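You operate a simulated robot arm through the tools that you are given. There is no shell and no other tool.

You are at the controls of a simulated two-armed robot. One attempt, no reset.

## Task
Size the end rail's short patch and lay the gold leaf on it.
Fine: oil size with the blue brush, leave the yellow brush; the cover slid to the wax and back over the size after; brush and sheet go back; leave the long patch. Set down upright: squat brush with blue handle.

Only the result counts: the job must be done as asked and must still hold three seconds after the hand-in. Knocking over, shifting, dropping, spilling or breaking anything else fails it. Lids that push on must go on centred and level and be pressed home; caps that screw on are set level and turned clockwise until they are tight. Flat cloth is picked up by pressing the open fingertips on it (5 to 10 N) and closing them slowly along it; thin cloth reads only 2 to 8 mm in the jaws.

## Robot
Two 7-joint arms with two-finger parallel grippers on one trunk that stands fixed in place. Base frame: the origin is at the foot of the trunk, x ahead of it, y to its left, z up. Lengths are in mm, angles in degrees, forces in N, time in s.
The left shoulder is at [60, 143, 926], the right one opposite. With the tool pointing down near the work surface each hand reaches from about 320 to 740 mm from the base axis, measured 20 degrees to its own side. Payload 1.57 kg a hand.
The TCP of each hand is the grasp point between the finger pads, 30 mm short of the fingertips. In the tool frame z runs along the fingers and y along their closing line. The gripper opens to 110 mm. The fingers are 24 mm wide and 12 mm thick; the gripper's body (48 by 112 mm) begins 78 mm behind the TCP.
Orientation is that of the tool frame in the base frame, as a unit quaternion [w, x, y, z]. With the fingers straight down and closing along the base's y, the tool's x points along the base's -x, its y along +y and its z along -z.

## Interface
- The arms move only by the tool drive_tool. It takes "left_motion", "right_motion" or both (then of equal length, played together; a hand with none holds still); each is a list of rows, each a list of 3 entries, a list of its own where there are three numbers: the shift along the tool's x, y, z in mm, then the turn, a rotation vector about the tool's x, y, z in rad, then the opening in per cent of the stroke, from 0 (shut) to 100 (fully open). In form: [[[tx, ty, tz], [rx, ry, rz], claw], ...]. A call has 1 to 20 rows; each row shifts and turns the commanded pose from where the row before left it, along the tool's axes as they then stand. Rows are played at 5 a second. More than 50 mm and 8.6 degrees between two rows, or a gripper value outside its range, and nothing of the call is played. Where a pose cannot be reached the arm comes as near as it can. A force on the tool above 40 N (or 10 N above the force at the start of the call, whichever is more), or a blocked arm, ends the call early, and 0.2 s more pass. The fingers move at their own pace (about 45 mm/s each) and stop on an object; they squeeze with about 33 N. The grip force told is the motor's: it shows also when the fingers shut on nothing. Time passes only in rows, and 0.2 s behind the last, so rows that do not move let the fingers close. The reply holds the time, the measured pose of the TCP, the force on the tool along the base axes, the opening and the grip force, in the units named above and with some noise, with the torque about the TCP (base axes, N m) and any sound that the robot's microphone picked up, and new pictures: "pictures" is both (left out), scene, wrist or none (wrist: the cameras of the hands that moved).
- Cameras (640 x 400 px; columns grow to the right, rows downward): "scene" is now at [45.3, 20.9, 1536.2]; the picture's right is [0.28, -0.96, 0.00], its down [-0.72, -0.21, -0.66] and it looks along [0.64, 0.19, -0.75] (base axes); focal length 347 px, centre (320, 200). "left" rides on the left gripper at [70, -16, -141] in its tool frame; the picture's right is [0.23, 0.97, 0.00], its down [-0.85, 0.20, -0.48] and it looks along [-0.47, 0.11, 0.88] (tool axes); focal length 222 px, centre (320, 200). "right" rides on the right gripper at [70, 16, -141] in its tool frame; the picture's right is [-0.23, 0.97, 0.00], its down [-0.85, -0.20, -0.48] and it looks along [-0.47, -0.11, 0.88] (tool axes); focal length 222 px, centre (320, 200).
- lift_body(by): slides the trunk up (or, below 0, down) by that many mm; the arms and the scene camera ride with it, the base frame stays. It gives what a move gives, with no picture.
- turn_head(pan, tilt): turns the head with the scene camera to pan (to the left, within 86 degrees either way) and tilt (down, from -29 to 69), counted from straight ahead of the robot. It gives what a move gives, and a new picture of the scene camera.
- probe_pixels(camera, pixels): for up to 12 pixels [column, row] of the newest picture of that camera ("zoom" is the newest enlarged one), the place [x, y, z] in the base frame of the surface seen there, good to about 2 mm. It takes no simulated time.
- zoom(camera, box): a new picture of the part [left, top, right, bottom] of that camera's present view, enlarged. It takes no simulated time.
- finish_job(): hands the job in; it is judged then, once.

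Open the grippers and draw the arms clear of the work before you hand the job in, unless the task says otherwise.

The tools are called after "Call:" as name(argument=value, ...) on one line, values as JSON. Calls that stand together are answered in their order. drive_tool: Moves the arms, as the interface text tells. Its arguments: {"type":"object","properties":{"left_motion":{"type":"array","items":{"type":"array"}},"right_motion":{"type":"array","items":{"type":"array"}},"pictures":{"type":"string","enum":["both","scene","wrist","none"]}},"required":[]} The other tools are called the same way: lift_body (by) moves the trunk up or down; turn_head (pan, tilt) turns the head that bears the scene camera; probe_pixels (camera, pixels) gives the place of the surface under pixels of a picture; zoom (camera, box) takes an enlarged picture of a part of a camera's view; finish_job () hands the job in.

At the start:

```text
time_s: 0.0
left_position: [433.6, 295.7, 1069.5]
left_tool_rot: [0.0, 0.001, 1.0, 0.001]
left_wrist_force: [-0.6, 0.1, 0.7]
left_wrist_torque: [0.0, -0.03, 0.02]
left_grip_width: 109.8
left_gripper_force: 0.1
right_position: [458.8, -40.3, 1078.6]
right_tool_rot: [0.0, 0.001, 1.0, 0.0]
right_wrist_force: [-0.2, 0.3, 0.5]
right_wrist_torque: [0.01, -0.02, -0.02]
right_grip_width: 109.8
right_gripper_force: 0.1
trunk travel left (down, up): [-525.0, 65.0]
head pan, tilt (commanded): [16.3, 48.4]
```

scene: 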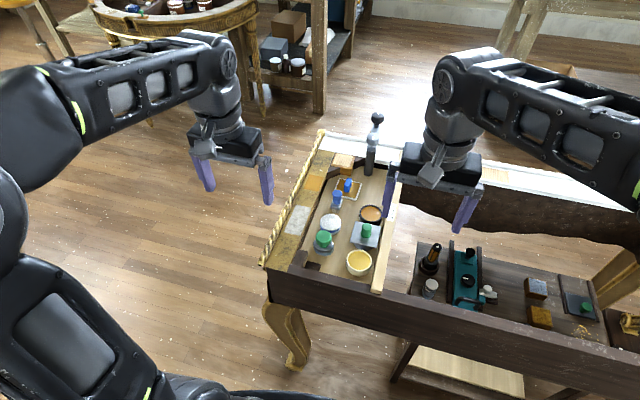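
right: 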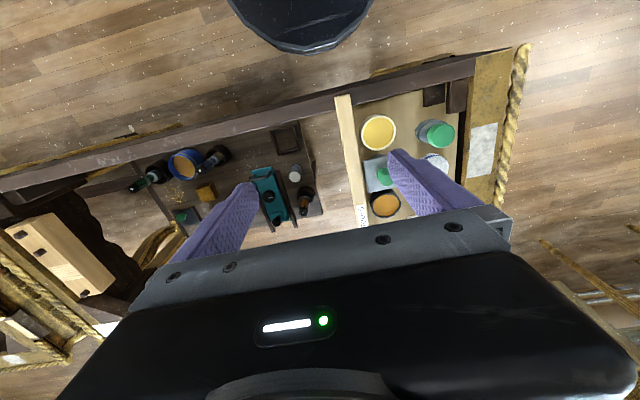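
left: 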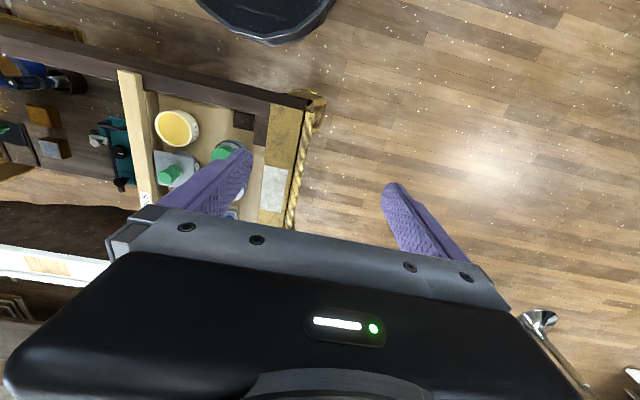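

The scene shows the furniture's end rail and a tray of pots near (340,220). I zoom in on that region to identify the items.

Call:
zoom(camera="scene", box=[260, 120, 420, 300])

Call:
zoom(camera="scene", box=[380, 220, 640, 380])

```text
2.22 times, centred on (340, 210) of scene
```

zoom: 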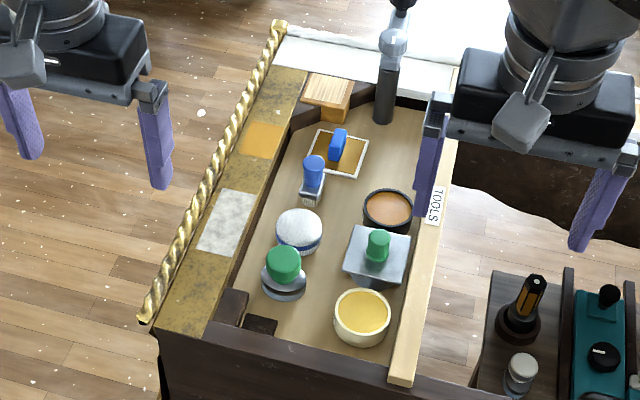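

```text
2.46 times, centred on (510, 300) of scene
```

zoom: 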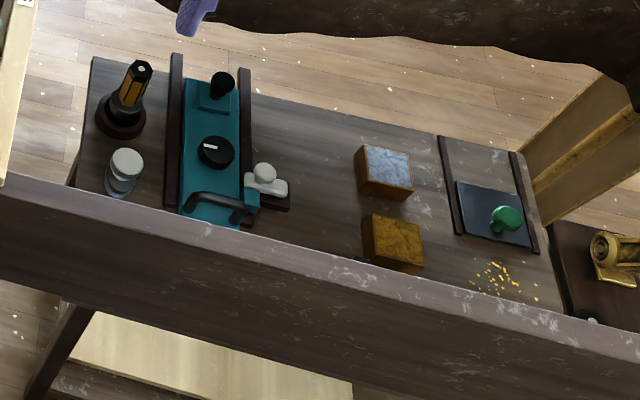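

I need finer detail on each item in the compartment, so I zoom in tighter on the upper and lower halves.

Call:
zoom(camera="scene", box=[310, 150, 400, 210])

Call:
zoom(camera="scene", box=[300, 200, 400, 280])

Call:
zoom(camera="right", box=[330, 80, 530, 230])

Call:
zoom(camera="scene", box=[550, 260, 640, 360])

```text
6.67 times, centred on (355, 180) of scene
```

zoom: 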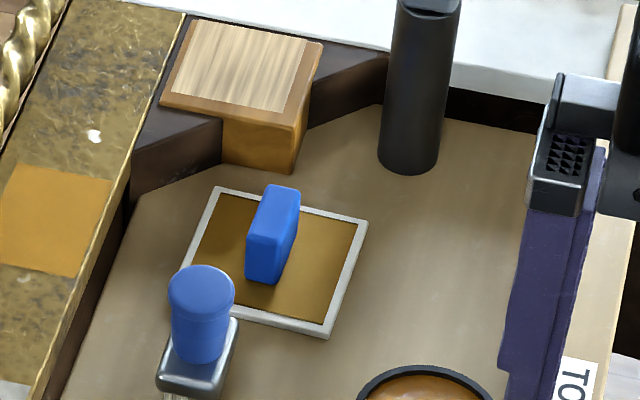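

```text
5.00 times, centred on (350, 240) of scene
```

zoom: 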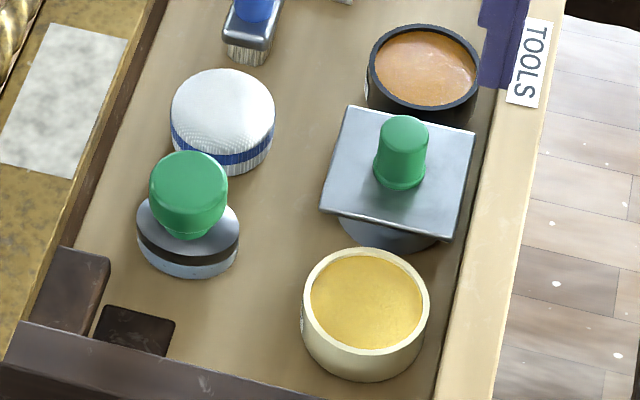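

```text
2.67 times, centred on (430, 155) of right
```

zoom: 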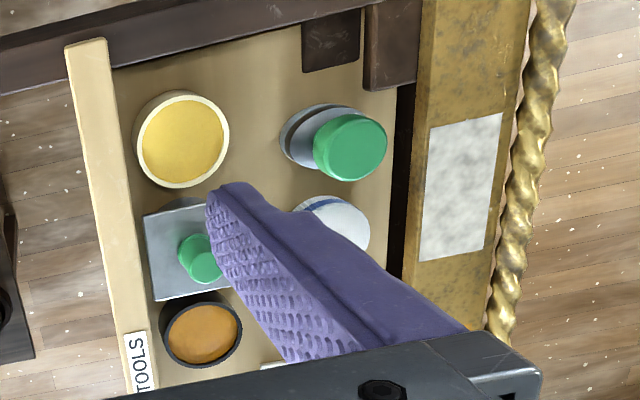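

```text
4.00 times, centred on (595, 310) of scene
```

zoom: 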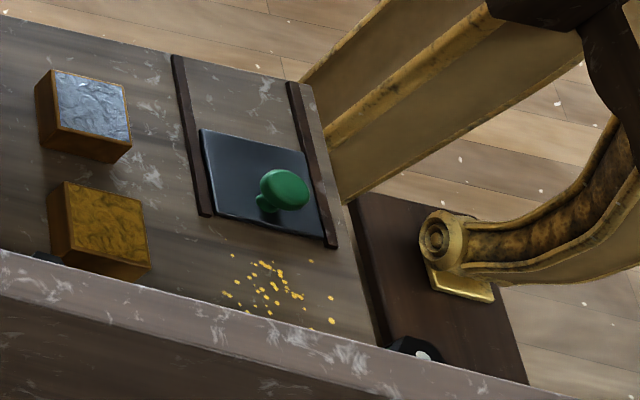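

I probe the key surfaces: the tray floor, pots, cover, brush, leaf sheet and the two patches.

Call:
zoom(camera="scene", box=[260, 120, 420, 300])

Call:
probe_pixels(camera="zoom", pixels=[[314, 160], [312, 185], [339, 130], [355, 160], [387, 208], [378, 238], [360, 310], [299, 225], [284, 258], [330, 290], [226, 222], [262, 140]])

```text
2.22 times, centred on (340, 210) of scene
```

zoom: 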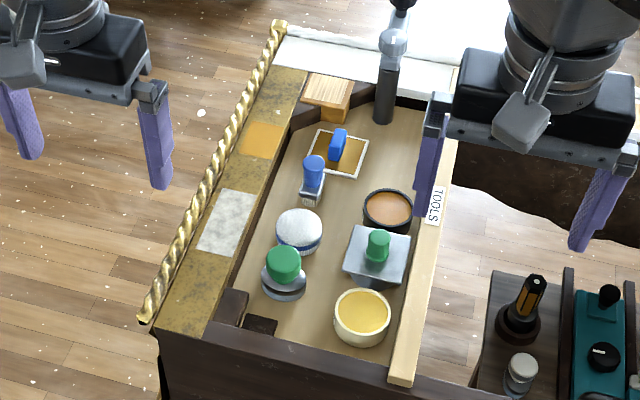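

```text
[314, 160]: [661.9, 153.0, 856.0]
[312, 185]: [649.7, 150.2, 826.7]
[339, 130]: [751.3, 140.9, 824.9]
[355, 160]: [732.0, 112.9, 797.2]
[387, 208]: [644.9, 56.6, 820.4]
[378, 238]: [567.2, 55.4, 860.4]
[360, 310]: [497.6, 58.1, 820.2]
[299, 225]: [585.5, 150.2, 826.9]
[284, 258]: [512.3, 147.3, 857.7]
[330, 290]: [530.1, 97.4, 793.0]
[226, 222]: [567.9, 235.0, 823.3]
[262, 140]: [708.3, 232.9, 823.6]
```

I get the corners of both patches, the leaf sheet's frame and handle, plus the cover edges.

Call:
zoom(camera="scene", box=[300, 145, 372, 190])

Call:
probe_pixels(camera="scene", pixels=[[312, 175], [327, 176], [321, 190], [306, 189], [307, 206], [321, 210], [313, 235], [297, 231], [320, 155], [300, 212], [329, 183], [292, 185]])

```text
8.89 times, centred on (336, 168) of scene
```

zoom: 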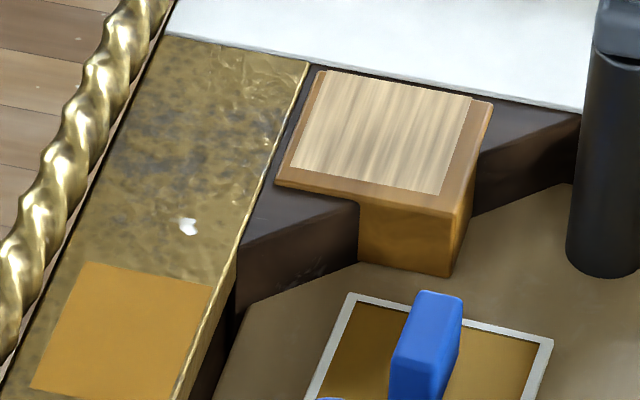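

```text
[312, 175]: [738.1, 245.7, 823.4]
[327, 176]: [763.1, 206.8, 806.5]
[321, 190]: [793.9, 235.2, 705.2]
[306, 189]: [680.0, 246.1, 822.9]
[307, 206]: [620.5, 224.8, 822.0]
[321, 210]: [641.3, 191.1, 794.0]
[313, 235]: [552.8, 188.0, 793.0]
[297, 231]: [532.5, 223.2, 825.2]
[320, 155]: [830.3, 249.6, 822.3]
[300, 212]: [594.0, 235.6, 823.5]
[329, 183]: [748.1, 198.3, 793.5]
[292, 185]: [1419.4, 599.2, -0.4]
```

I zoom in on the rail to probe the exact corners of both patches.

Call:
zoom(camera="scene", box=[270, 160, 350, 250])

```text
4.44 times, centred on (310, 205) of scene
```

zoom: 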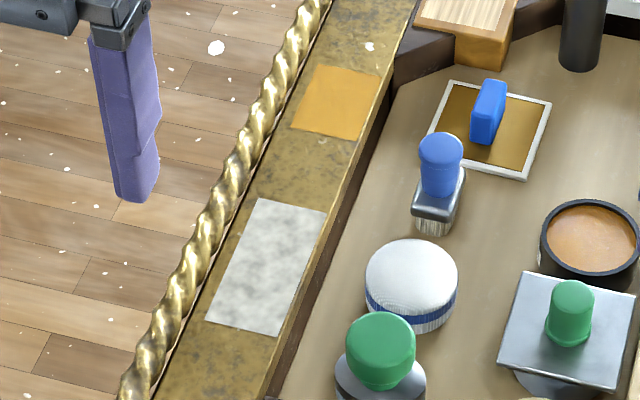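

Call:
probe_pixels(camera="zoom", pixels=[[320, 66], [379, 74], [355, 138], [292, 128], [261, 199], [327, 212], [278, 335], [208, 319], [441, 80], [551, 102], [521, 180], [428, 152]])

Call:
probe_pixels(camera="zoom", pixels=[[503, 90], [497, 82], [484, 83], [485, 120], [440, 145], [440, 170], [452, 205], [432, 228], [424, 205], [411, 262], [590, 232], [572, 295]])

```text
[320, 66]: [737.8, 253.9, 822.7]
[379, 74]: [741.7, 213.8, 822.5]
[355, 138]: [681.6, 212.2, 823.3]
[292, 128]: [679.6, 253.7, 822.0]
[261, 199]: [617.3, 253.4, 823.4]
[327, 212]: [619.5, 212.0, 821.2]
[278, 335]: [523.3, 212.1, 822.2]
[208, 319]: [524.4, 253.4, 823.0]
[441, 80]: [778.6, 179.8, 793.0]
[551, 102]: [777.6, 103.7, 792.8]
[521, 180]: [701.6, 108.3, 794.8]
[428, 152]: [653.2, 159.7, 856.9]
```

```text
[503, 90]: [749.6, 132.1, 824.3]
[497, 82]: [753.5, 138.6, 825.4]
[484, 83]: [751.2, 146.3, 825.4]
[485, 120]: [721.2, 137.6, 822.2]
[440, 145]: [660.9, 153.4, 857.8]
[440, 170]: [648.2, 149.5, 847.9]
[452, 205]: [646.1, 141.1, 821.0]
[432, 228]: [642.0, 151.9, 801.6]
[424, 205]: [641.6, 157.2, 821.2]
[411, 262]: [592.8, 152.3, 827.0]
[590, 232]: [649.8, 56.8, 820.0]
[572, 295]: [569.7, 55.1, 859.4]
```

The short patch spans x 680–740 and y 212–254 at z≈823. There are labels on the pots' sides, so I zoom in on them as far as I can.

Call:
zoom(camera="scene", box=[352, 200, 384, 220])

Call:
zoom(camera="scene", box=[340, 240, 388, 280])

Call:
zoom(camera="left", box=[120, 90, 280, 230])

```text
16.00 times, centred on (368, 210) of scene
```

zoom: 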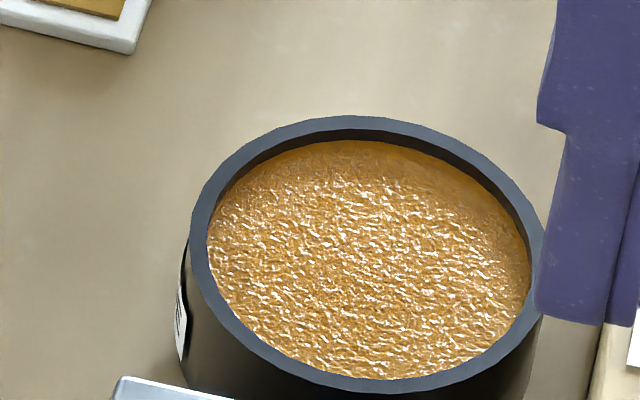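

```text
10.00 times, centred on (364, 260) of scene
```

zoom: 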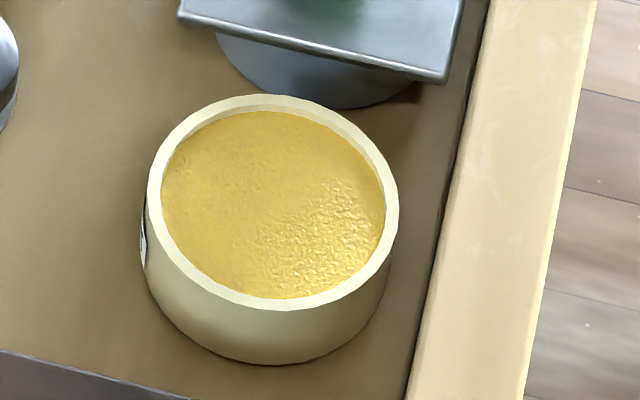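

```text
2.86 times, centred on (200, 160) of left
```

zoom: 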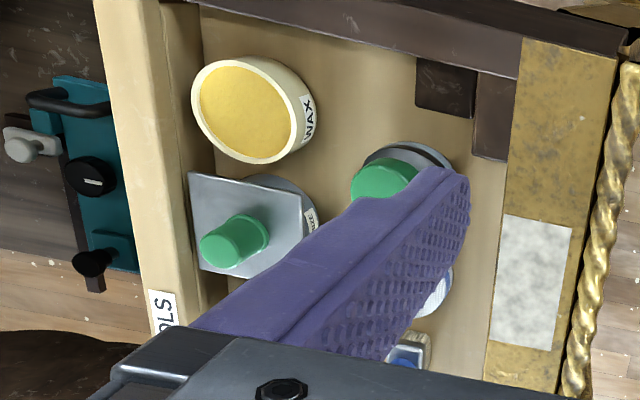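

The left camera shows "WAX" on the yellow pot and "…ZE" on the covered pot. I zoom in further to read these labels.

Call:
zoom(camera="left", box=[180, 125, 220, 160])

Call:
zoom(camera="left", box=[180, 140, 260, 230])

```text
11.43 times, centred on (200, 142) of left
```

zoom: 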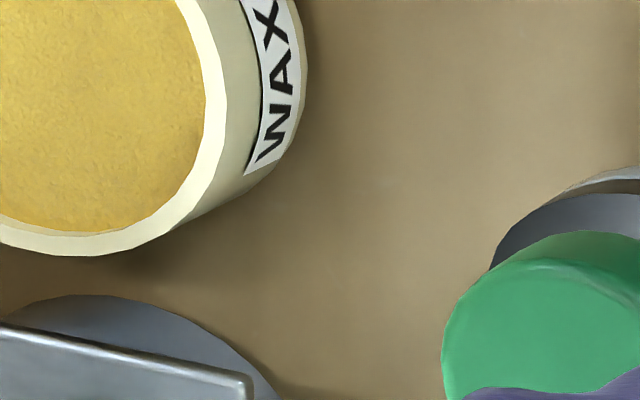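

```text
4.44 times, centred on (220, 185) of left
```

zoom: 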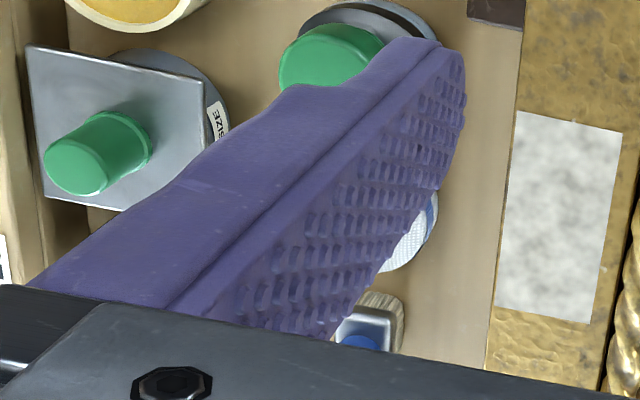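

The covered pot reads "SIZE" but part of the label is hidden. I move the left hand over and rotate it 90° so its camera looks toward -y at all three labels.

Call:
drive_tool(left_motion=[[[-35, -10, 0], [0, 0, 0], 100], [[-35, -30, 0], [0, 0, 0], 100], [[-30, -30, 0], [0, 0, 0], 100], [[0, 0, 0], [0, 0, 0.142], 100], [[0, 0, 0], [0, 0, 0.142], 100], [[0, 0, 0], [0, 0, 0.142], 100], [[0, 0, 0], [0, 0, 0.142], 100], [[0, 0, 0], [0, 0, 0.142], 100], [[0, 0, 0], [0, 0, 0.142], 100], [[0, 0, 0], [0, 0, 0.142], 100], [[0, 0, 0], [0, 0, 0.142], 100], [[0, 0, 0], [0, 0, 0.142], 100], [[0, 0, 0], [0, 0, 0.142], 100], [[0, 0, 0], [0, 0, 0.142], 100]], pictures="both")

```text
time_s: 3.0
left_position: [535.3, 226.8, 1068.2]
left_tool_rot: [0.001, 0.705, 0.709, 0.001]
left_wrist_force: [-0.1, 0.0, -0.1]
left_wrist_torque: [0.01, -0.02, -0.01]
left_grip_width: 110.3
left_gripper_force: 0.0
right_position: [458.8, -42.0, 1078.3]
right_tool_rot: [0.0, -0.001, 1.0, 0.0]
right_wrist_force: [0.0, -1.1, 0.5]
right_wrist_torque: [-0.02, -0.01, 0.0]
right_grip_width: 109.9
right_gripper_force: 0.0
trunk travel left (down, up): [-525.0, 65.0]
head pan, tilt (commanded): [16.3, 48.4]
```

scene: 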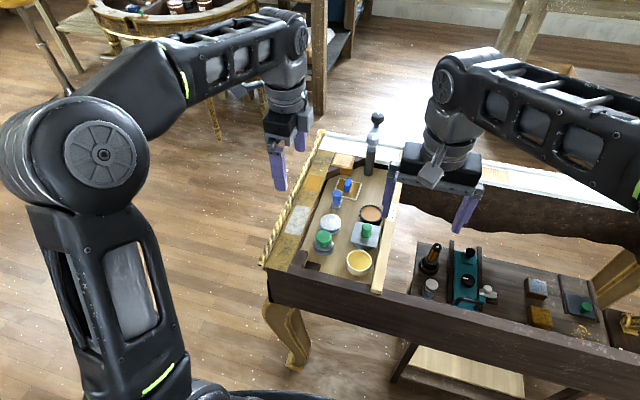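
left: 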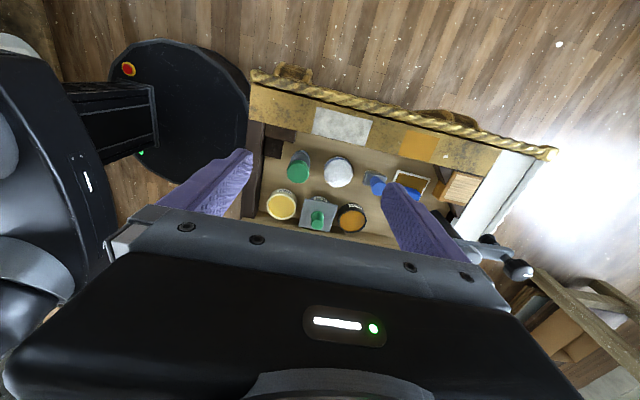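

The labels should now be visible on the upper side of each pot (e.g. (281,195), (318,200), (350,207)). I zoom in there.

Call:
zoom(camera="left", box=[255, 140, 385, 240])

Call:
zoom(camera="left", box=[295, 185, 375, 235])

Call:
zoom(camera="left", box=[360, 120, 500, 220])

```text
4.00 times, centred on (320, 190) of left
```

zoom: 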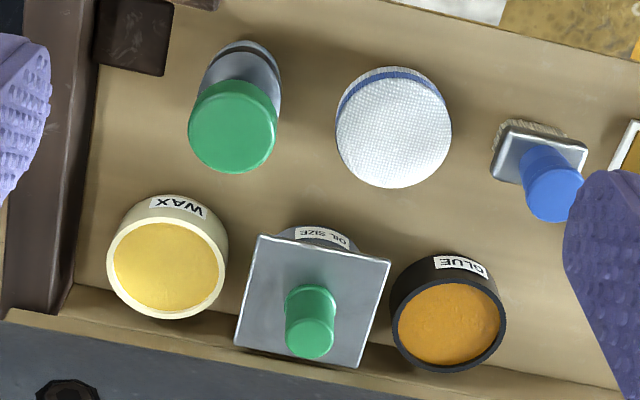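

```text
8.00 times, centred on (335, 210) of left
```

zoom: 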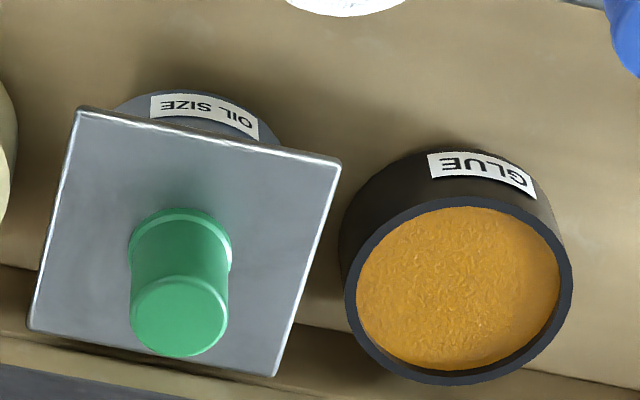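

```text
4.00 times, centred on (430, 170) of left
```

zoom: 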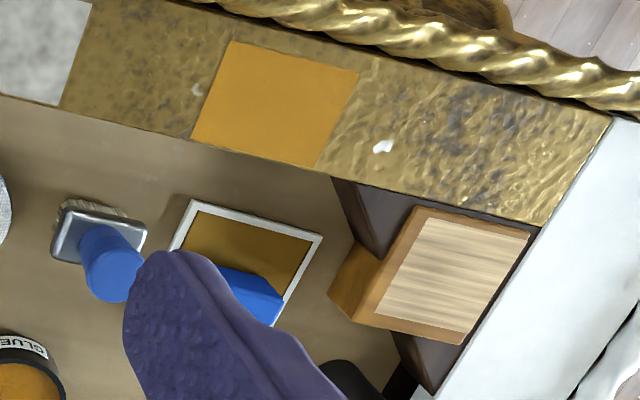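

Labels confirmed: yellow pot = WAX, covered pot = OIL SIZE, black pot = GLUE; short patch is the orange one. I zoom on the scene again and probe the rope moulding, rail edges, pot rims and cover plate heights.

Call:
zoom(camera="scene", box=[265, 150, 375, 230])

Call:
probe_pixels(camera="scene", pixels=[[296, 193], [299, 188], [303, 180], [306, 172], [290, 210], [310, 165], [322, 185], [317, 195], [300, 196], [313, 165]])

Call:
probe_pixels(camera="left", pixels=[[418, 120], [430, 122], [415, 125], [440, 130], [460, 128], [410, 143], [430, 152], [445, 155]])

```text
5.00 times, centred on (320, 190) of scene
```

zoom: 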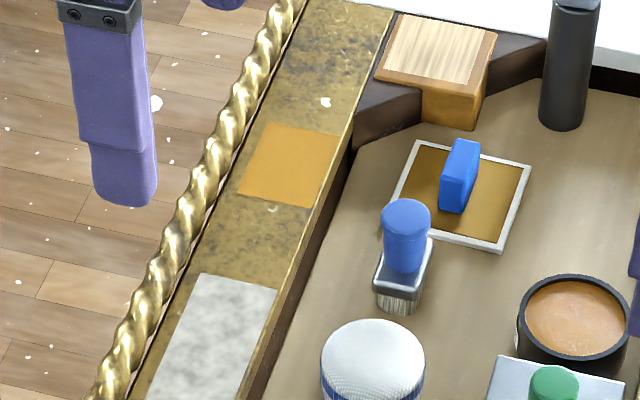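

```text
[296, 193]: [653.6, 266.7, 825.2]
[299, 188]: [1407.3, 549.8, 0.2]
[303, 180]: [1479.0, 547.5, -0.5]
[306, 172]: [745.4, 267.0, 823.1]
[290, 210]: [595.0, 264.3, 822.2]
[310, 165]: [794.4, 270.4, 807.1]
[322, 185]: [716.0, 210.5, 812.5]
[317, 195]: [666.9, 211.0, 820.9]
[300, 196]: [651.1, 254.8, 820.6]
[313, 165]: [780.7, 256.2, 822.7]
```

```text
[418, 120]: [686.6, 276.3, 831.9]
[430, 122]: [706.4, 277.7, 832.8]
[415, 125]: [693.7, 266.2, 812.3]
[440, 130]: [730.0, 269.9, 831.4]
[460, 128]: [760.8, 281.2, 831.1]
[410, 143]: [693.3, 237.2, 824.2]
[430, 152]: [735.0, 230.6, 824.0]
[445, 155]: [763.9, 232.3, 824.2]
```

The rope moulding runs just outside the rail with its top at z≈833, about 10 mm above the rail. I zoom in for accurate dimensions of the cover and pots.

Call:
zoom(camera="scene", box=[340, 200, 390, 280])

Call:
probe_pixels(camera="zoom", pixels=[[260, 116], [410, 135], [378, 242], [222, 218], [335, 150], [325, 190], [280, 180], [360, 200], [277, 262], [238, 300], [345, 310], [278, 345]])

```text
5.00 times, centred on (365, 240) of scene
```

zoom: 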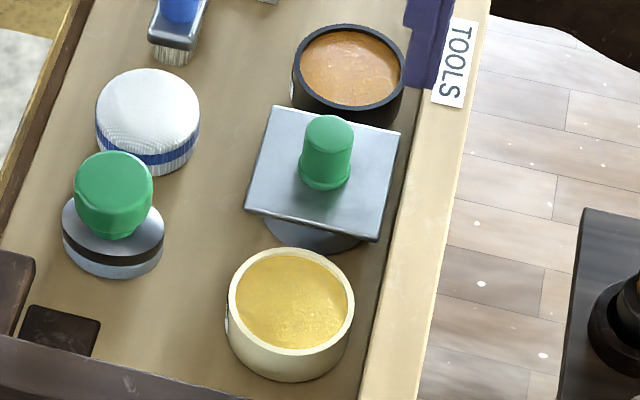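

```text
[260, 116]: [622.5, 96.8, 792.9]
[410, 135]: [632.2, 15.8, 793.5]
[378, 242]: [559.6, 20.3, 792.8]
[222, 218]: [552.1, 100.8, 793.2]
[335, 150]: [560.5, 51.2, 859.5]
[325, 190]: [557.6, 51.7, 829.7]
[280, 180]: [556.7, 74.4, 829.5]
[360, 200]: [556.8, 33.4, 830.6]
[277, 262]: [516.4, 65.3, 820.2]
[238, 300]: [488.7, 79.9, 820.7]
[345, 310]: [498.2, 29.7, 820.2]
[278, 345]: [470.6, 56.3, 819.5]
```

I probe just inside the plate's corners and on the pot rims, and the knob's rim, to get centres.

Call:
probe_pixels(camera="zoom", pixels=[[274, 112], [396, 136], [374, 237], [250, 206], [308, 125], [348, 125], [327, 118], [290, 250], [232, 290], [350, 300], [283, 352], [398, 80]])

Call:
probe_pixels(camera="left", pixels=[[310, 200], [333, 203], [329, 228], [303, 226], [316, 222], [318, 212], [281, 192], [268, 205], [294, 206], [282, 217], [340, 215], [352, 204]])

```text
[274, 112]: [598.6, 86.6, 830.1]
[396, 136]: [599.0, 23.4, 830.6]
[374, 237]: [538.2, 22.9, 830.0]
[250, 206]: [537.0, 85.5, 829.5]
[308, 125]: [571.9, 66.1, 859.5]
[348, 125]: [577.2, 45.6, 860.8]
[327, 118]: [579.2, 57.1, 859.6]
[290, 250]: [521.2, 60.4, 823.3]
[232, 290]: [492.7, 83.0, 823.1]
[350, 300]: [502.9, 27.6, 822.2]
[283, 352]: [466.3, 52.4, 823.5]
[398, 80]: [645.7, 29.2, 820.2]
```

```text
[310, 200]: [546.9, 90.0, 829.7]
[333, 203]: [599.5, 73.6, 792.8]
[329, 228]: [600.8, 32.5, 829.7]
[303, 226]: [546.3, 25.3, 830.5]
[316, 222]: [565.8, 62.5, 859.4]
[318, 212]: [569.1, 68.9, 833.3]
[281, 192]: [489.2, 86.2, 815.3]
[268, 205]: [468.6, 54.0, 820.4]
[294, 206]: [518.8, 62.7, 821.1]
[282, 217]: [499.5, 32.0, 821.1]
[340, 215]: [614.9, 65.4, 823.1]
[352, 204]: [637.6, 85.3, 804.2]
```

The cover plate is centred at about (568, 55), top z 830, knob top z 860; the wax pot is centred at about (495, 56). I bring the right hand above the knob with half-open fingers.

Call:
drive_tool(right_motion=[[[-36.4, 32.3, 30], [0, 0, 0], 80], [[-36.4, 32.3, 30], [0, 0, 0], 60], [[-36.4, 32.4, 40], [0, 0, 0], 55], [[0, 0, 40], [0, 0, 0], 55]], pictures="both")

```text
refused: row 1 steps farther than a row can; nothing moved
```

The row exceeded 50 mm in total, so I use smaller steps.

Call:
drive_tool(right_motion=[[[-27.3, 24.2, 25], [0, 0, 0], 80], [[-27.3, 24.3, 25], [0, 0, 0], 70], [[-27.3, 24.2, 25], [0, 0, 0], 60], [[-27.3, 24.3, 25], [0, 0, 0], 55], [[0, 0, 40], [0, 0, 0], 55]], pictures="both")

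```text
time_s: 4.2
left_position: [533.6, 226.6, 1069.3]
left_tool_rot: [0.0, 0.705, 0.709, 0.0]
left_wrist_force: [0.3, -0.6, -0.4]
left_wrist_torque: [-0.01, -0.02, 0.03]
left_grip_width: 110.1
left_gripper_force: 0.1
right_position: [566.4, 57.4, 938.3]
right_tool_rot: [0.0, -0.001, 1.0, -0.001]
right_wrist_force: [0.3, -0.2, -0.2]
right_wrist_torque: [0.02, -0.01, 0.01]
right_grip_width: 60.8
right_gripper_force: 0.1
trunk travel left (down, up): [-525.0, 65.0]
head pan, tilt (commanded): [16.3, 48.4]
```

scene: 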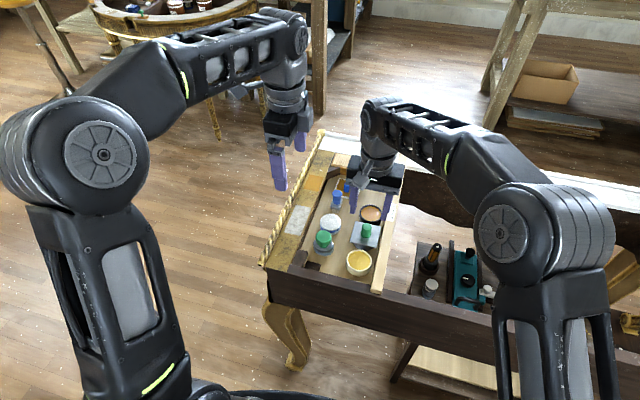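
right: 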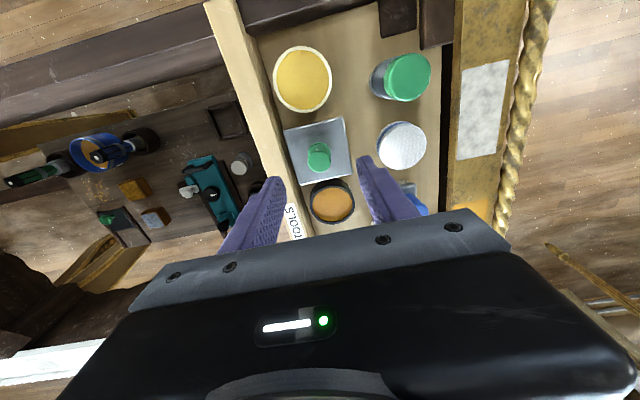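

The hand is above the knob. From this top-down view I probe rims of all three pots and the cover for exact centres.

Call:
zoom(camera="right", box=[260, 30, 370, 230])

Call:
probe_pixels(camera="right", pixels=[[276, 78], [330, 82], [303, 48], [303, 109], [319, 156], [309, 156], [329, 156], [319, 146], [317, 117], [286, 153], [352, 146], [319, 165]])

```text
2.00 times, centred on (315, 130) of right
```

zoom: 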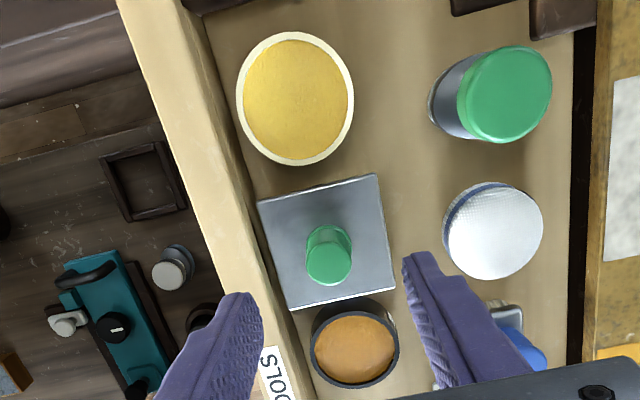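

```text
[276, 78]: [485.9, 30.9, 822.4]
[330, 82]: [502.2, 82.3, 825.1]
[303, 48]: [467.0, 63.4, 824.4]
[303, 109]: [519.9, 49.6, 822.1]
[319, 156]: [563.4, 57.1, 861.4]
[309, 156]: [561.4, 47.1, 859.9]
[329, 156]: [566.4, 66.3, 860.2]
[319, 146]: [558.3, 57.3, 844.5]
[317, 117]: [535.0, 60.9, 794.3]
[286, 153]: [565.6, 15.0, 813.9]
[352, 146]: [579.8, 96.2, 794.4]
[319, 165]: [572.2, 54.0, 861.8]
```

Wax centre ≈ (494, 56), knob centre ≈ (567.5, 56). I lower the right hand 70 mm so the tips end ≈8 mm above the plate.

Call:
drive_tool(right_motion=[[[0, -0.7, 30], [0, 0, 0], 55], [[0, 0, 25], [0, 0, 0], 55], [[0, 0, 15], [0, 0, 0], 55], [[0, 0, 0], [0, 0, 0], 55]], pictures="both")

```text
time_s: 5.2
left_position: [532.8, 225.7, 1070.5]
left_tool_rot: [0.001, 0.704, 0.71, 0.001]
left_wrist_force: [-0.3, 0.3, 0.1]
left_wrist_torque: [-0.04, 0.01, -0.01]
left_grip_width: 110.0
left_gripper_force: 0.1
right_position: [567.9, 55.8, 868.8]
right_tool_rot: [0.001, 0.0, 1.0, 0.0]
right_wrist_force: [0.1, -0.7, 16.8]
right_wrist_torque: [-0.71, 0.14, -0.02]
right_grip_width: 61.2
right_gripper_force: 0.2
trunk travel left (down, up): [-525.0, 65.0]
head pan, tilt (commanded): [16.3, 48.4]
```

scene: 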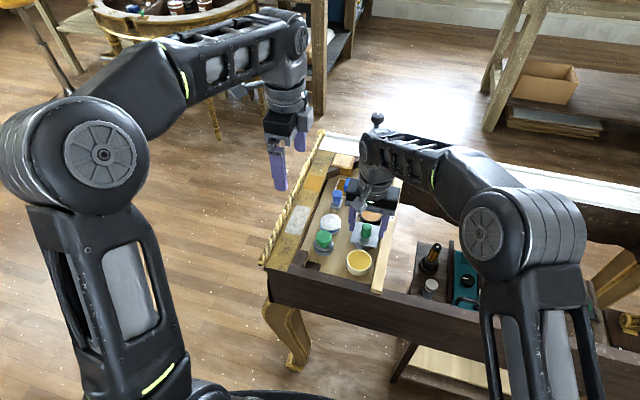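
right: 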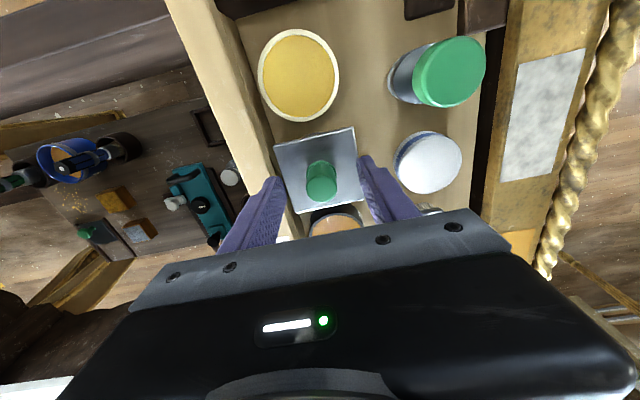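

A 17 N upward force with torque implies the -y finger rests on the TOOLS board edge. I back up and narrow the opening to clear it.

Call:
drive_tool(right_motion=[[[0, 0, -12], [0, 0, 0], 55], [[0, 0, 0], [0, 0, 0], 32], [[0, 0, 0], [0, 0, 0], 32], [[0, 0, 0], [0, 0, 0], 32]], pictures="wrist")

Call:
zoom(camera="right", box=[220, 20, 470, 260])

```text
time_s: 6.2
left_position: [534.6, 227.0, 1068.8]
left_tool_rot: [0.001, 0.704, 0.71, 0.0]
left_wrist_force: [0.4, 0.8, -0.4]
left_wrist_torque: [-0.01, -0.02, 0.01]
left_grip_width: 110.1
left_gripper_force: 0.1
right_position: [568.0, 54.3, 879.2]
right_tool_rot: [0.0, -0.001, 1.0, 0.0]
right_wrist_force: [0.1, -0.5, 0.5]
right_wrist_torque: [-0.02, 0.02, 0.03]
right_grip_width: 35.1
right_gripper_force: 0.1
trunk travel left (down, up): [-525.0, 65.0]
head pan, tilt (commanded): [16.3, 48.4]
```

right: 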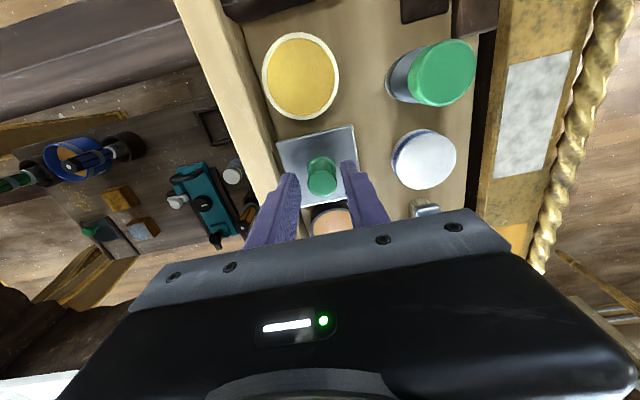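

```text
1.67 times, centred on (345, 140) of right
```

zoom: 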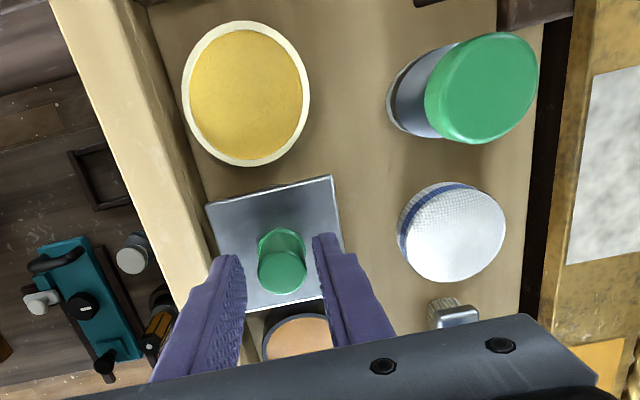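

The force is gone and the fingers straddle the knob. I lower 10 mm and close on it.

Call:
drive_tool(right_motion=[[[0, 1, 6], [0, 0, 0], 32], [[0, 0, 5], [0, 0, 0], 32], [[0, 0, 0], [0, 0, 0], 32]], pictures="none")

```text
time_s: 7.0
left_position: [533.0, 226.0, 1068.8]
left_tool_rot: [0.0, 0.705, 0.71, 0.0]
left_wrist_force: [0.1, 0.5, 0.0]
left_wrist_torque: [-0.05, 0.01, 0.0]
left_grip_width: 110.1
left_gripper_force: 0.0
right_position: [567.7, 56.3, 868.9]
right_tool_rot: [-0.001, 0.001, 1.0, 0.0]
right_wrist_force: [-0.5, 0.6, 0.2]
right_wrist_torque: [0.0, -0.03, 0.0]
right_grip_width: 35.1
right_gripper_force: 0.0
trunk travel left (down, up): [-525.0, 65.0]
head pan, tilt (commanded): [16.3, 48.4]
```

No contact force now at TCP (567.7, 56.3, 868.9). I close on the knob.

Call:
drive_tool(right_motion=[[[0, 0, 0], [0, 0, 0], 26], [[0, 0, 0], [0, 0, 0], 20], [[0, 0, 0], [0, 0, 0], 12], [[0, 0, 0], [0, 0, 0], 5], [[0, 0, 0], [0, 0, 0], 0]], pictures="wrist")

```text
time_s: 8.2
left_position: [533.3, 226.6, 1069.8]
left_tool_rot: [0.0, 0.704, 0.71, 0.0]
left_wrist_force: [-0.3, 0.4, -0.6]
left_wrist_torque: [0.0, 0.01, 0.0]
left_grip_width: 110.1
left_gripper_force: 0.1
right_position: [568.3, 55.6, 868.8]
right_tool_rot: [0.0, 0.001, 1.0, 0.0]
right_wrist_force: [0.3, 0.9, -1.5]
right_wrist_torque: [-0.26, 0.01, -0.06]
right_grip_width: 23.1
right_gripper_force: 35.7
trunk travel left (down, up): [-525.0, 65.0]
head pan, tilt (commanded): [16.3, 48.4]
```

right: 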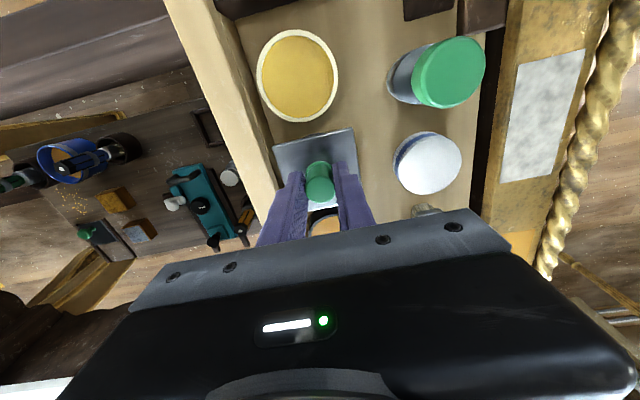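

The knob is held (23 mm). I slide the cover 74 mm toward -x over the wax, raised by just 1.5 mm so it doesn't drag a pot along.

Call:
drive_tool(right_motion=[[[0, 0, -1.5], [0, 0, 0], 0], [[8, 0, 0], [0, 0, 0], 0], [[8, 0, 0], [0, 0, 0], 0], [[8, 0, 0], [0, 0, 0], 0], [[8, 0, 0], [0, 0, 0], 0], [[8, 0, 0], [0, 0, 0], 0], [[8, 0, 0], [0, 0, 0], 0], [[8, 0, 0], [0, 0, 0], 0], [[8, 0, 0], [0, 0, 0], 0], [[8, 0, 0], [0, 0, 0], 0], [[2, 0, 0], [0, 0, 0], 0], [[0, 0, 0], [0, 0, 0], 0]], pictures="both")

```text
time_s: 10.8
left_position: [535.8, 226.8, 1067.5]
left_tool_rot: [-0.001, 0.704, 0.71, -0.001]
left_wrist_force: [0.3, 0.4, 0.1]
left_wrist_torque: [0.01, 0.02, -0.02]
left_grip_width: 109.7
left_gripper_force: 0.1
right_position: [494.6, 54.7, 870.6]
right_tool_rot: [0.0, 0.0, 1.0, 0.0]
right_wrist_force: [0.4, 6.8, -23.9]
right_wrist_torque: [0.53, 0.13, 0.0]
right_grip_width: 23.0
right_gripper_force: 35.1
trunk travel left (down, up): [-525.0, 65.0]
head pan, tilt (commanded): [16.3, 48.4]
```

scene: 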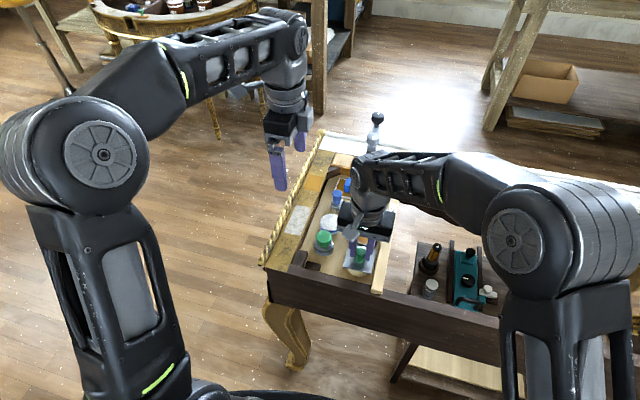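
right: 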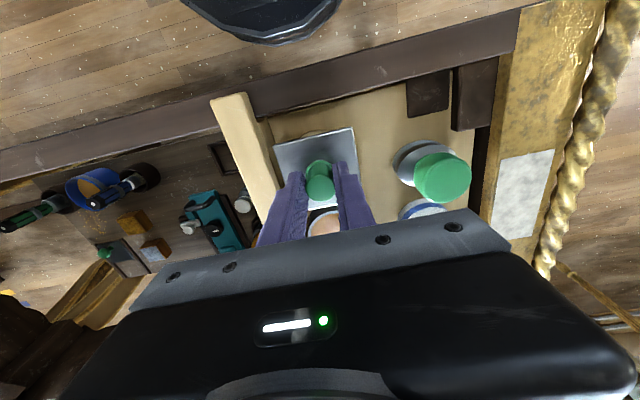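

The wrist feels 24 N downward: the cover is guided in z, so it wants to stay down. I lower the 1.5 mm back and release the knob.

Call:
drive_tool(right_motion=[[[0, 0, 1.5], [0, 0, 0], 0], [[0, 0, 0], [0, 0, 0], 0], [[0, 0, 0], [0, 0, 0], 10], [[0, 0, 0], [0, 0, 0], 25], [[0, 0, 0], [0, 0, 0], 32], [[0, 0, 0], [0, 0, 0], 32]], pictures="wrist")

```text
time_s: 12.2
left_position: [534.6, 225.7, 1069.6]
left_tool_rot: [0.0, 0.704, 0.71, 0.001]
left_wrist_force: [1.3, -0.2, 0.2]
left_wrist_torque: [0.01, 0.02, 0.01]
left_grip_width: 110.3
left_gripper_force: 0.0
right_position: [494.6, 54.6, 870.6]
right_tool_rot: [-0.001, 0.0, 1.0, 0.0]
right_wrist_force: [0.0, 0.5, 0.4]
right_wrist_torque: [-0.03, -0.06, -0.01]
right_grip_width: 35.4
right_gripper_force: 0.0
trunk travel left (down, up): [-525.0, 65.0]
head pan, tilt (commanded): [16.3, 48.4]
```

right: 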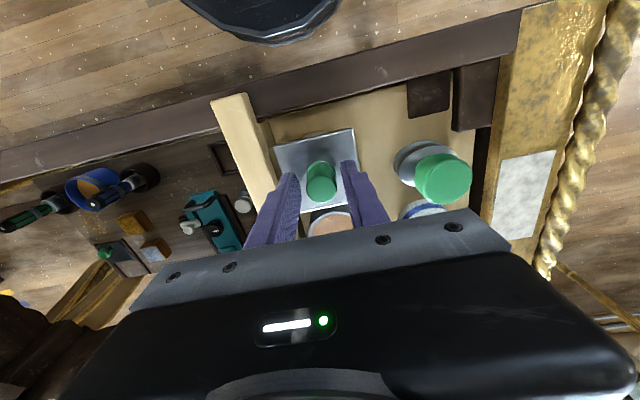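

Released. I raise the right hand straight up and move it back to the right out of the way, then look at the open pots.

Call:
drive_tool(right_motion=[[[0, 0, -30], [0, 0, 0], 32], [[0, 0, -45], [0, 0, 0], 40], [[0, -20, -45], [0, 0, 0], 60], [[0, -40, -25], [0, 0, 0], 80], [[20, -45, 0], [0, 0, 0], 100], [[20, -45, 0], [0, 0, 0], 100], [[10, -48, 0], [0, 0, 0], 100], [[0, 0, 0], [0, 0, 0], 100]], pictures="both")

Call:
zoom(camera="scene", box=[300, 170, 400, 280])

```text
time_s: 14.0
left_position: [534.1, 227.4, 1069.6]
left_tool_rot: [0.0, 0.705, 0.71, 0.0]
left_wrist_force: [-0.7, 0.0, -0.9]
left_wrist_torque: [0.02, 0.02, 0.02]
left_grip_width: 110.1
left_gripper_force: 0.0
right_position: [446.9, -140.0, 1016.2]
right_tool_rot: [-0.001, 0.0, 1.0, 0.0]
right_wrist_force: [0.3, 0.6, 0.2]
right_wrist_torque: [0.0, 0.02, -0.02]
right_grip_width: 110.0
right_gripper_force: 0.1
trunk travel left (down, up): [-525.0, 65.0]
head pan, tilt (commanded): [16.3, 48.4]
```

scene: 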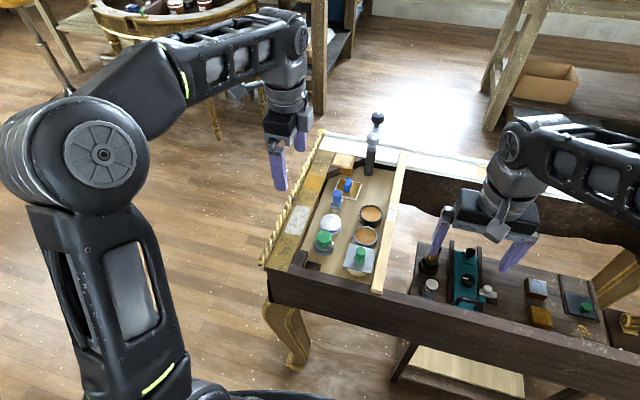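
right: 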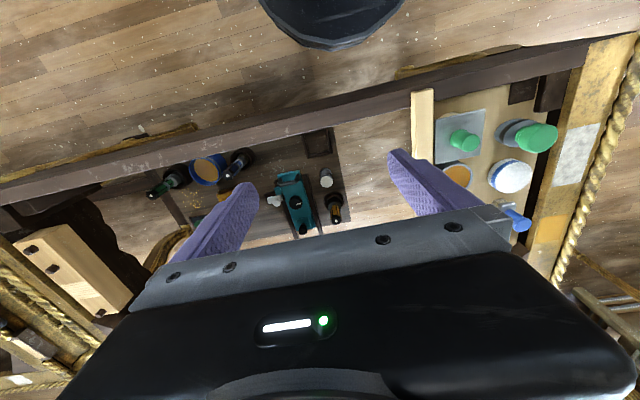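

```text
3.64 times, centred on (350, 225) of scene
```

zoom: 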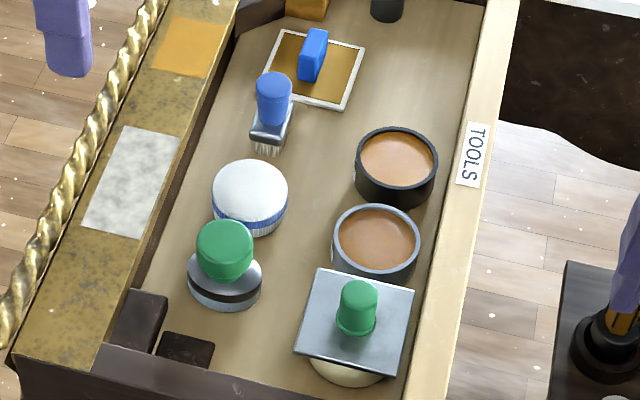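

The cover now sits over the wax and the oil size pot is open at (376,245 in zoom). I probe the size pot and the brush geometry.

Call:
probe_pixels(camera="zoom", pixels=[[376, 240], [340, 240], [416, 240], [378, 206], [372, 265], [356, 300], [310, 280], [410, 295]])

Call:
zoom(camera="scene", box=[326, 185, 350, 215])

```text
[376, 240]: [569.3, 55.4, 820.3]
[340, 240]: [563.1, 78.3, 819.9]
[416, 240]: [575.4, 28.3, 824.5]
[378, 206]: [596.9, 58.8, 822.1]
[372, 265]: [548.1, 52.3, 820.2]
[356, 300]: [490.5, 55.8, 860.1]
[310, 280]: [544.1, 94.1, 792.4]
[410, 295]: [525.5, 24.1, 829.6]
```

```text
13.33 times, centred on (338, 200) of scene
```

zoom: 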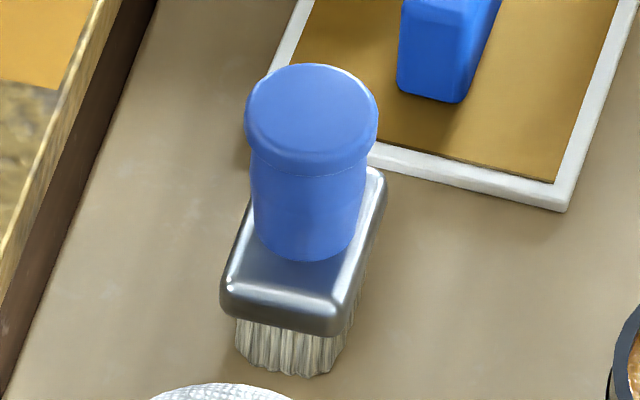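

I probe the brush's handle top rim, ferrule corners and bristle bottoms.

Call:
probe_pixels(camera="zoom", pixels=[[250, 110], [374, 110], [312, 72], [312, 140], [312, 190], [260, 240], [355, 240], [230, 280], [335, 305], [375, 180], [250, 345], [310, 370]])

```text
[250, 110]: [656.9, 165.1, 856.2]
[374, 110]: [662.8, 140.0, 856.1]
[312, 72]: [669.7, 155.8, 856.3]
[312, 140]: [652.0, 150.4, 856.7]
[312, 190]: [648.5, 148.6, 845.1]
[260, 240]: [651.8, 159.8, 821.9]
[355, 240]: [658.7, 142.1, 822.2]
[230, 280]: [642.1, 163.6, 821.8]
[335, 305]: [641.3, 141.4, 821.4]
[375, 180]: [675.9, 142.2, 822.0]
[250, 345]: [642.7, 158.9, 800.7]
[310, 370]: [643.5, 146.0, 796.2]
```

The brush handle is centred at about (660, 152.5), top z 856, ferrule 38×23 mm (long in x). I rotate the left hand back to closing along y.

Call:
drive_tool(left_motion=[[[0, 0, 0], [0, 0, -0.142], 100], [[0, 0, 0], [0, 0, -0.142], 100], [[0, 0, 0], [0, 0, -0.142], 100], [[0, 0, 0], [0, 0, -0.142], 100], [[0, 0, 0], [0, 0, -0.142], 100], [[0, 0, 0], [0, 0, -0.142], 100], [[0, 0, 0], [0, 0, -0.142], 100], [[0, 0, 0], [0, 0, -0.142], 90], [[0, 0, 0], [0, 0, -0.142], 80], [[0, 0, 0], [0, 0, -0.142], 70], [[0, 0, 0], [0, 0, -0.142], 60], [[0, 0, 0], [0, 0, 0], 50]], pictures="none")

```text
time_s: 16.6
left_position: [534.7, 227.0, 1068.8]
left_tool_rot: [-0.001, -0.001, 1.0, 0.0]
left_wrist_force: [-0.4, -0.2, -0.4]
left_wrist_torque: [0.0, 0.03, -0.01]
left_grip_width: 55.0
left_gripper_force: 0.0
right_position: [446.8, -140.4, 1016.2]
right_tool_rot: [0.0, 0.0, 1.0, 0.0]
right_wrist_force: [0.1, 0.3, -1.2]
right_wrist_torque: [-0.01, -0.05, -0.01]
right_grip_width: 110.0
right_gripper_force: 0.0
trunk travel left (down, up): [-525.0, 65.0]
head pan, tilt (commanded): [16.3, 48.4]
```

Orientation restored. I test reach by moving the left hand above the short patch at (710, 233, ~885), well above the rail.

Call:
drive_tool(left_motion=[[[-29.2, 1, 30], [0, 0, 0], 40], [[-29.2, 1, 30], [0, 0, 0], 40], [[-29.2, 1, 30], [0, 0, 0], 40], [[-29.2, 1, 30], [0, 0, 0], 40], [[-29.2, 1, 30], [0, 0, 0], 40], [[-29.2, 1, 30], [0, 0, 0], 40], [[0, 0, 0], [0, 0, 0], 40]], pictures="both")

```text
time_s: 18.2
left_position: [693.2, 231.4, 903.7]
left_tool_rot: [0.001, 0.0, 1.0, 0.0]
left_wrist_force: [0.5, -0.2, -0.3]
left_wrist_torque: [-0.01, 0.04, 0.03]
left_grip_width: 43.9
left_gripper_force: 0.1
left hand out of reach, approached as far as the arm can: row 6
right_position: [447.1, -140.8, 1016.0]
right_tool_rot: [0.001, 0.0, 1.0, 0.0]
right_wrist_force: [-0.5, 0.7, 0.2]
right_wrist_torque: [-0.02, 0.01, 0.02]
right_grip_width: 110.1
right_gripper_force: 0.0
trunk travel left (down, up): [-525.0, 65.0]
head pan, tilt (commanded): [16.3, 48.4]
```

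scene: 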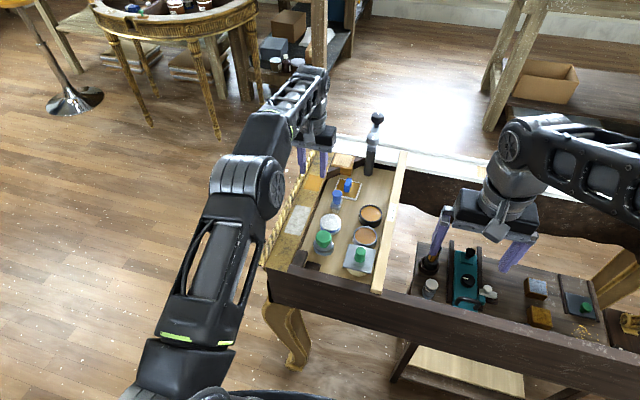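
left: 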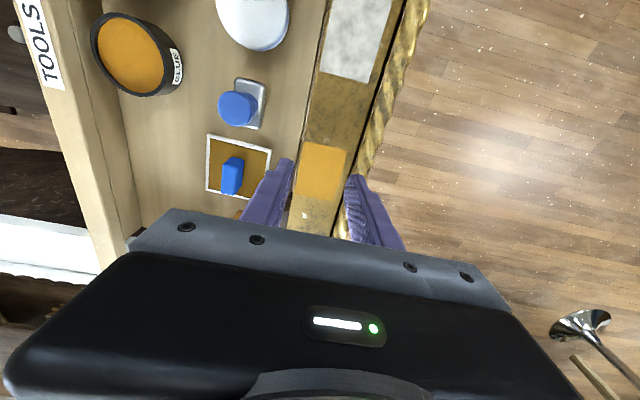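

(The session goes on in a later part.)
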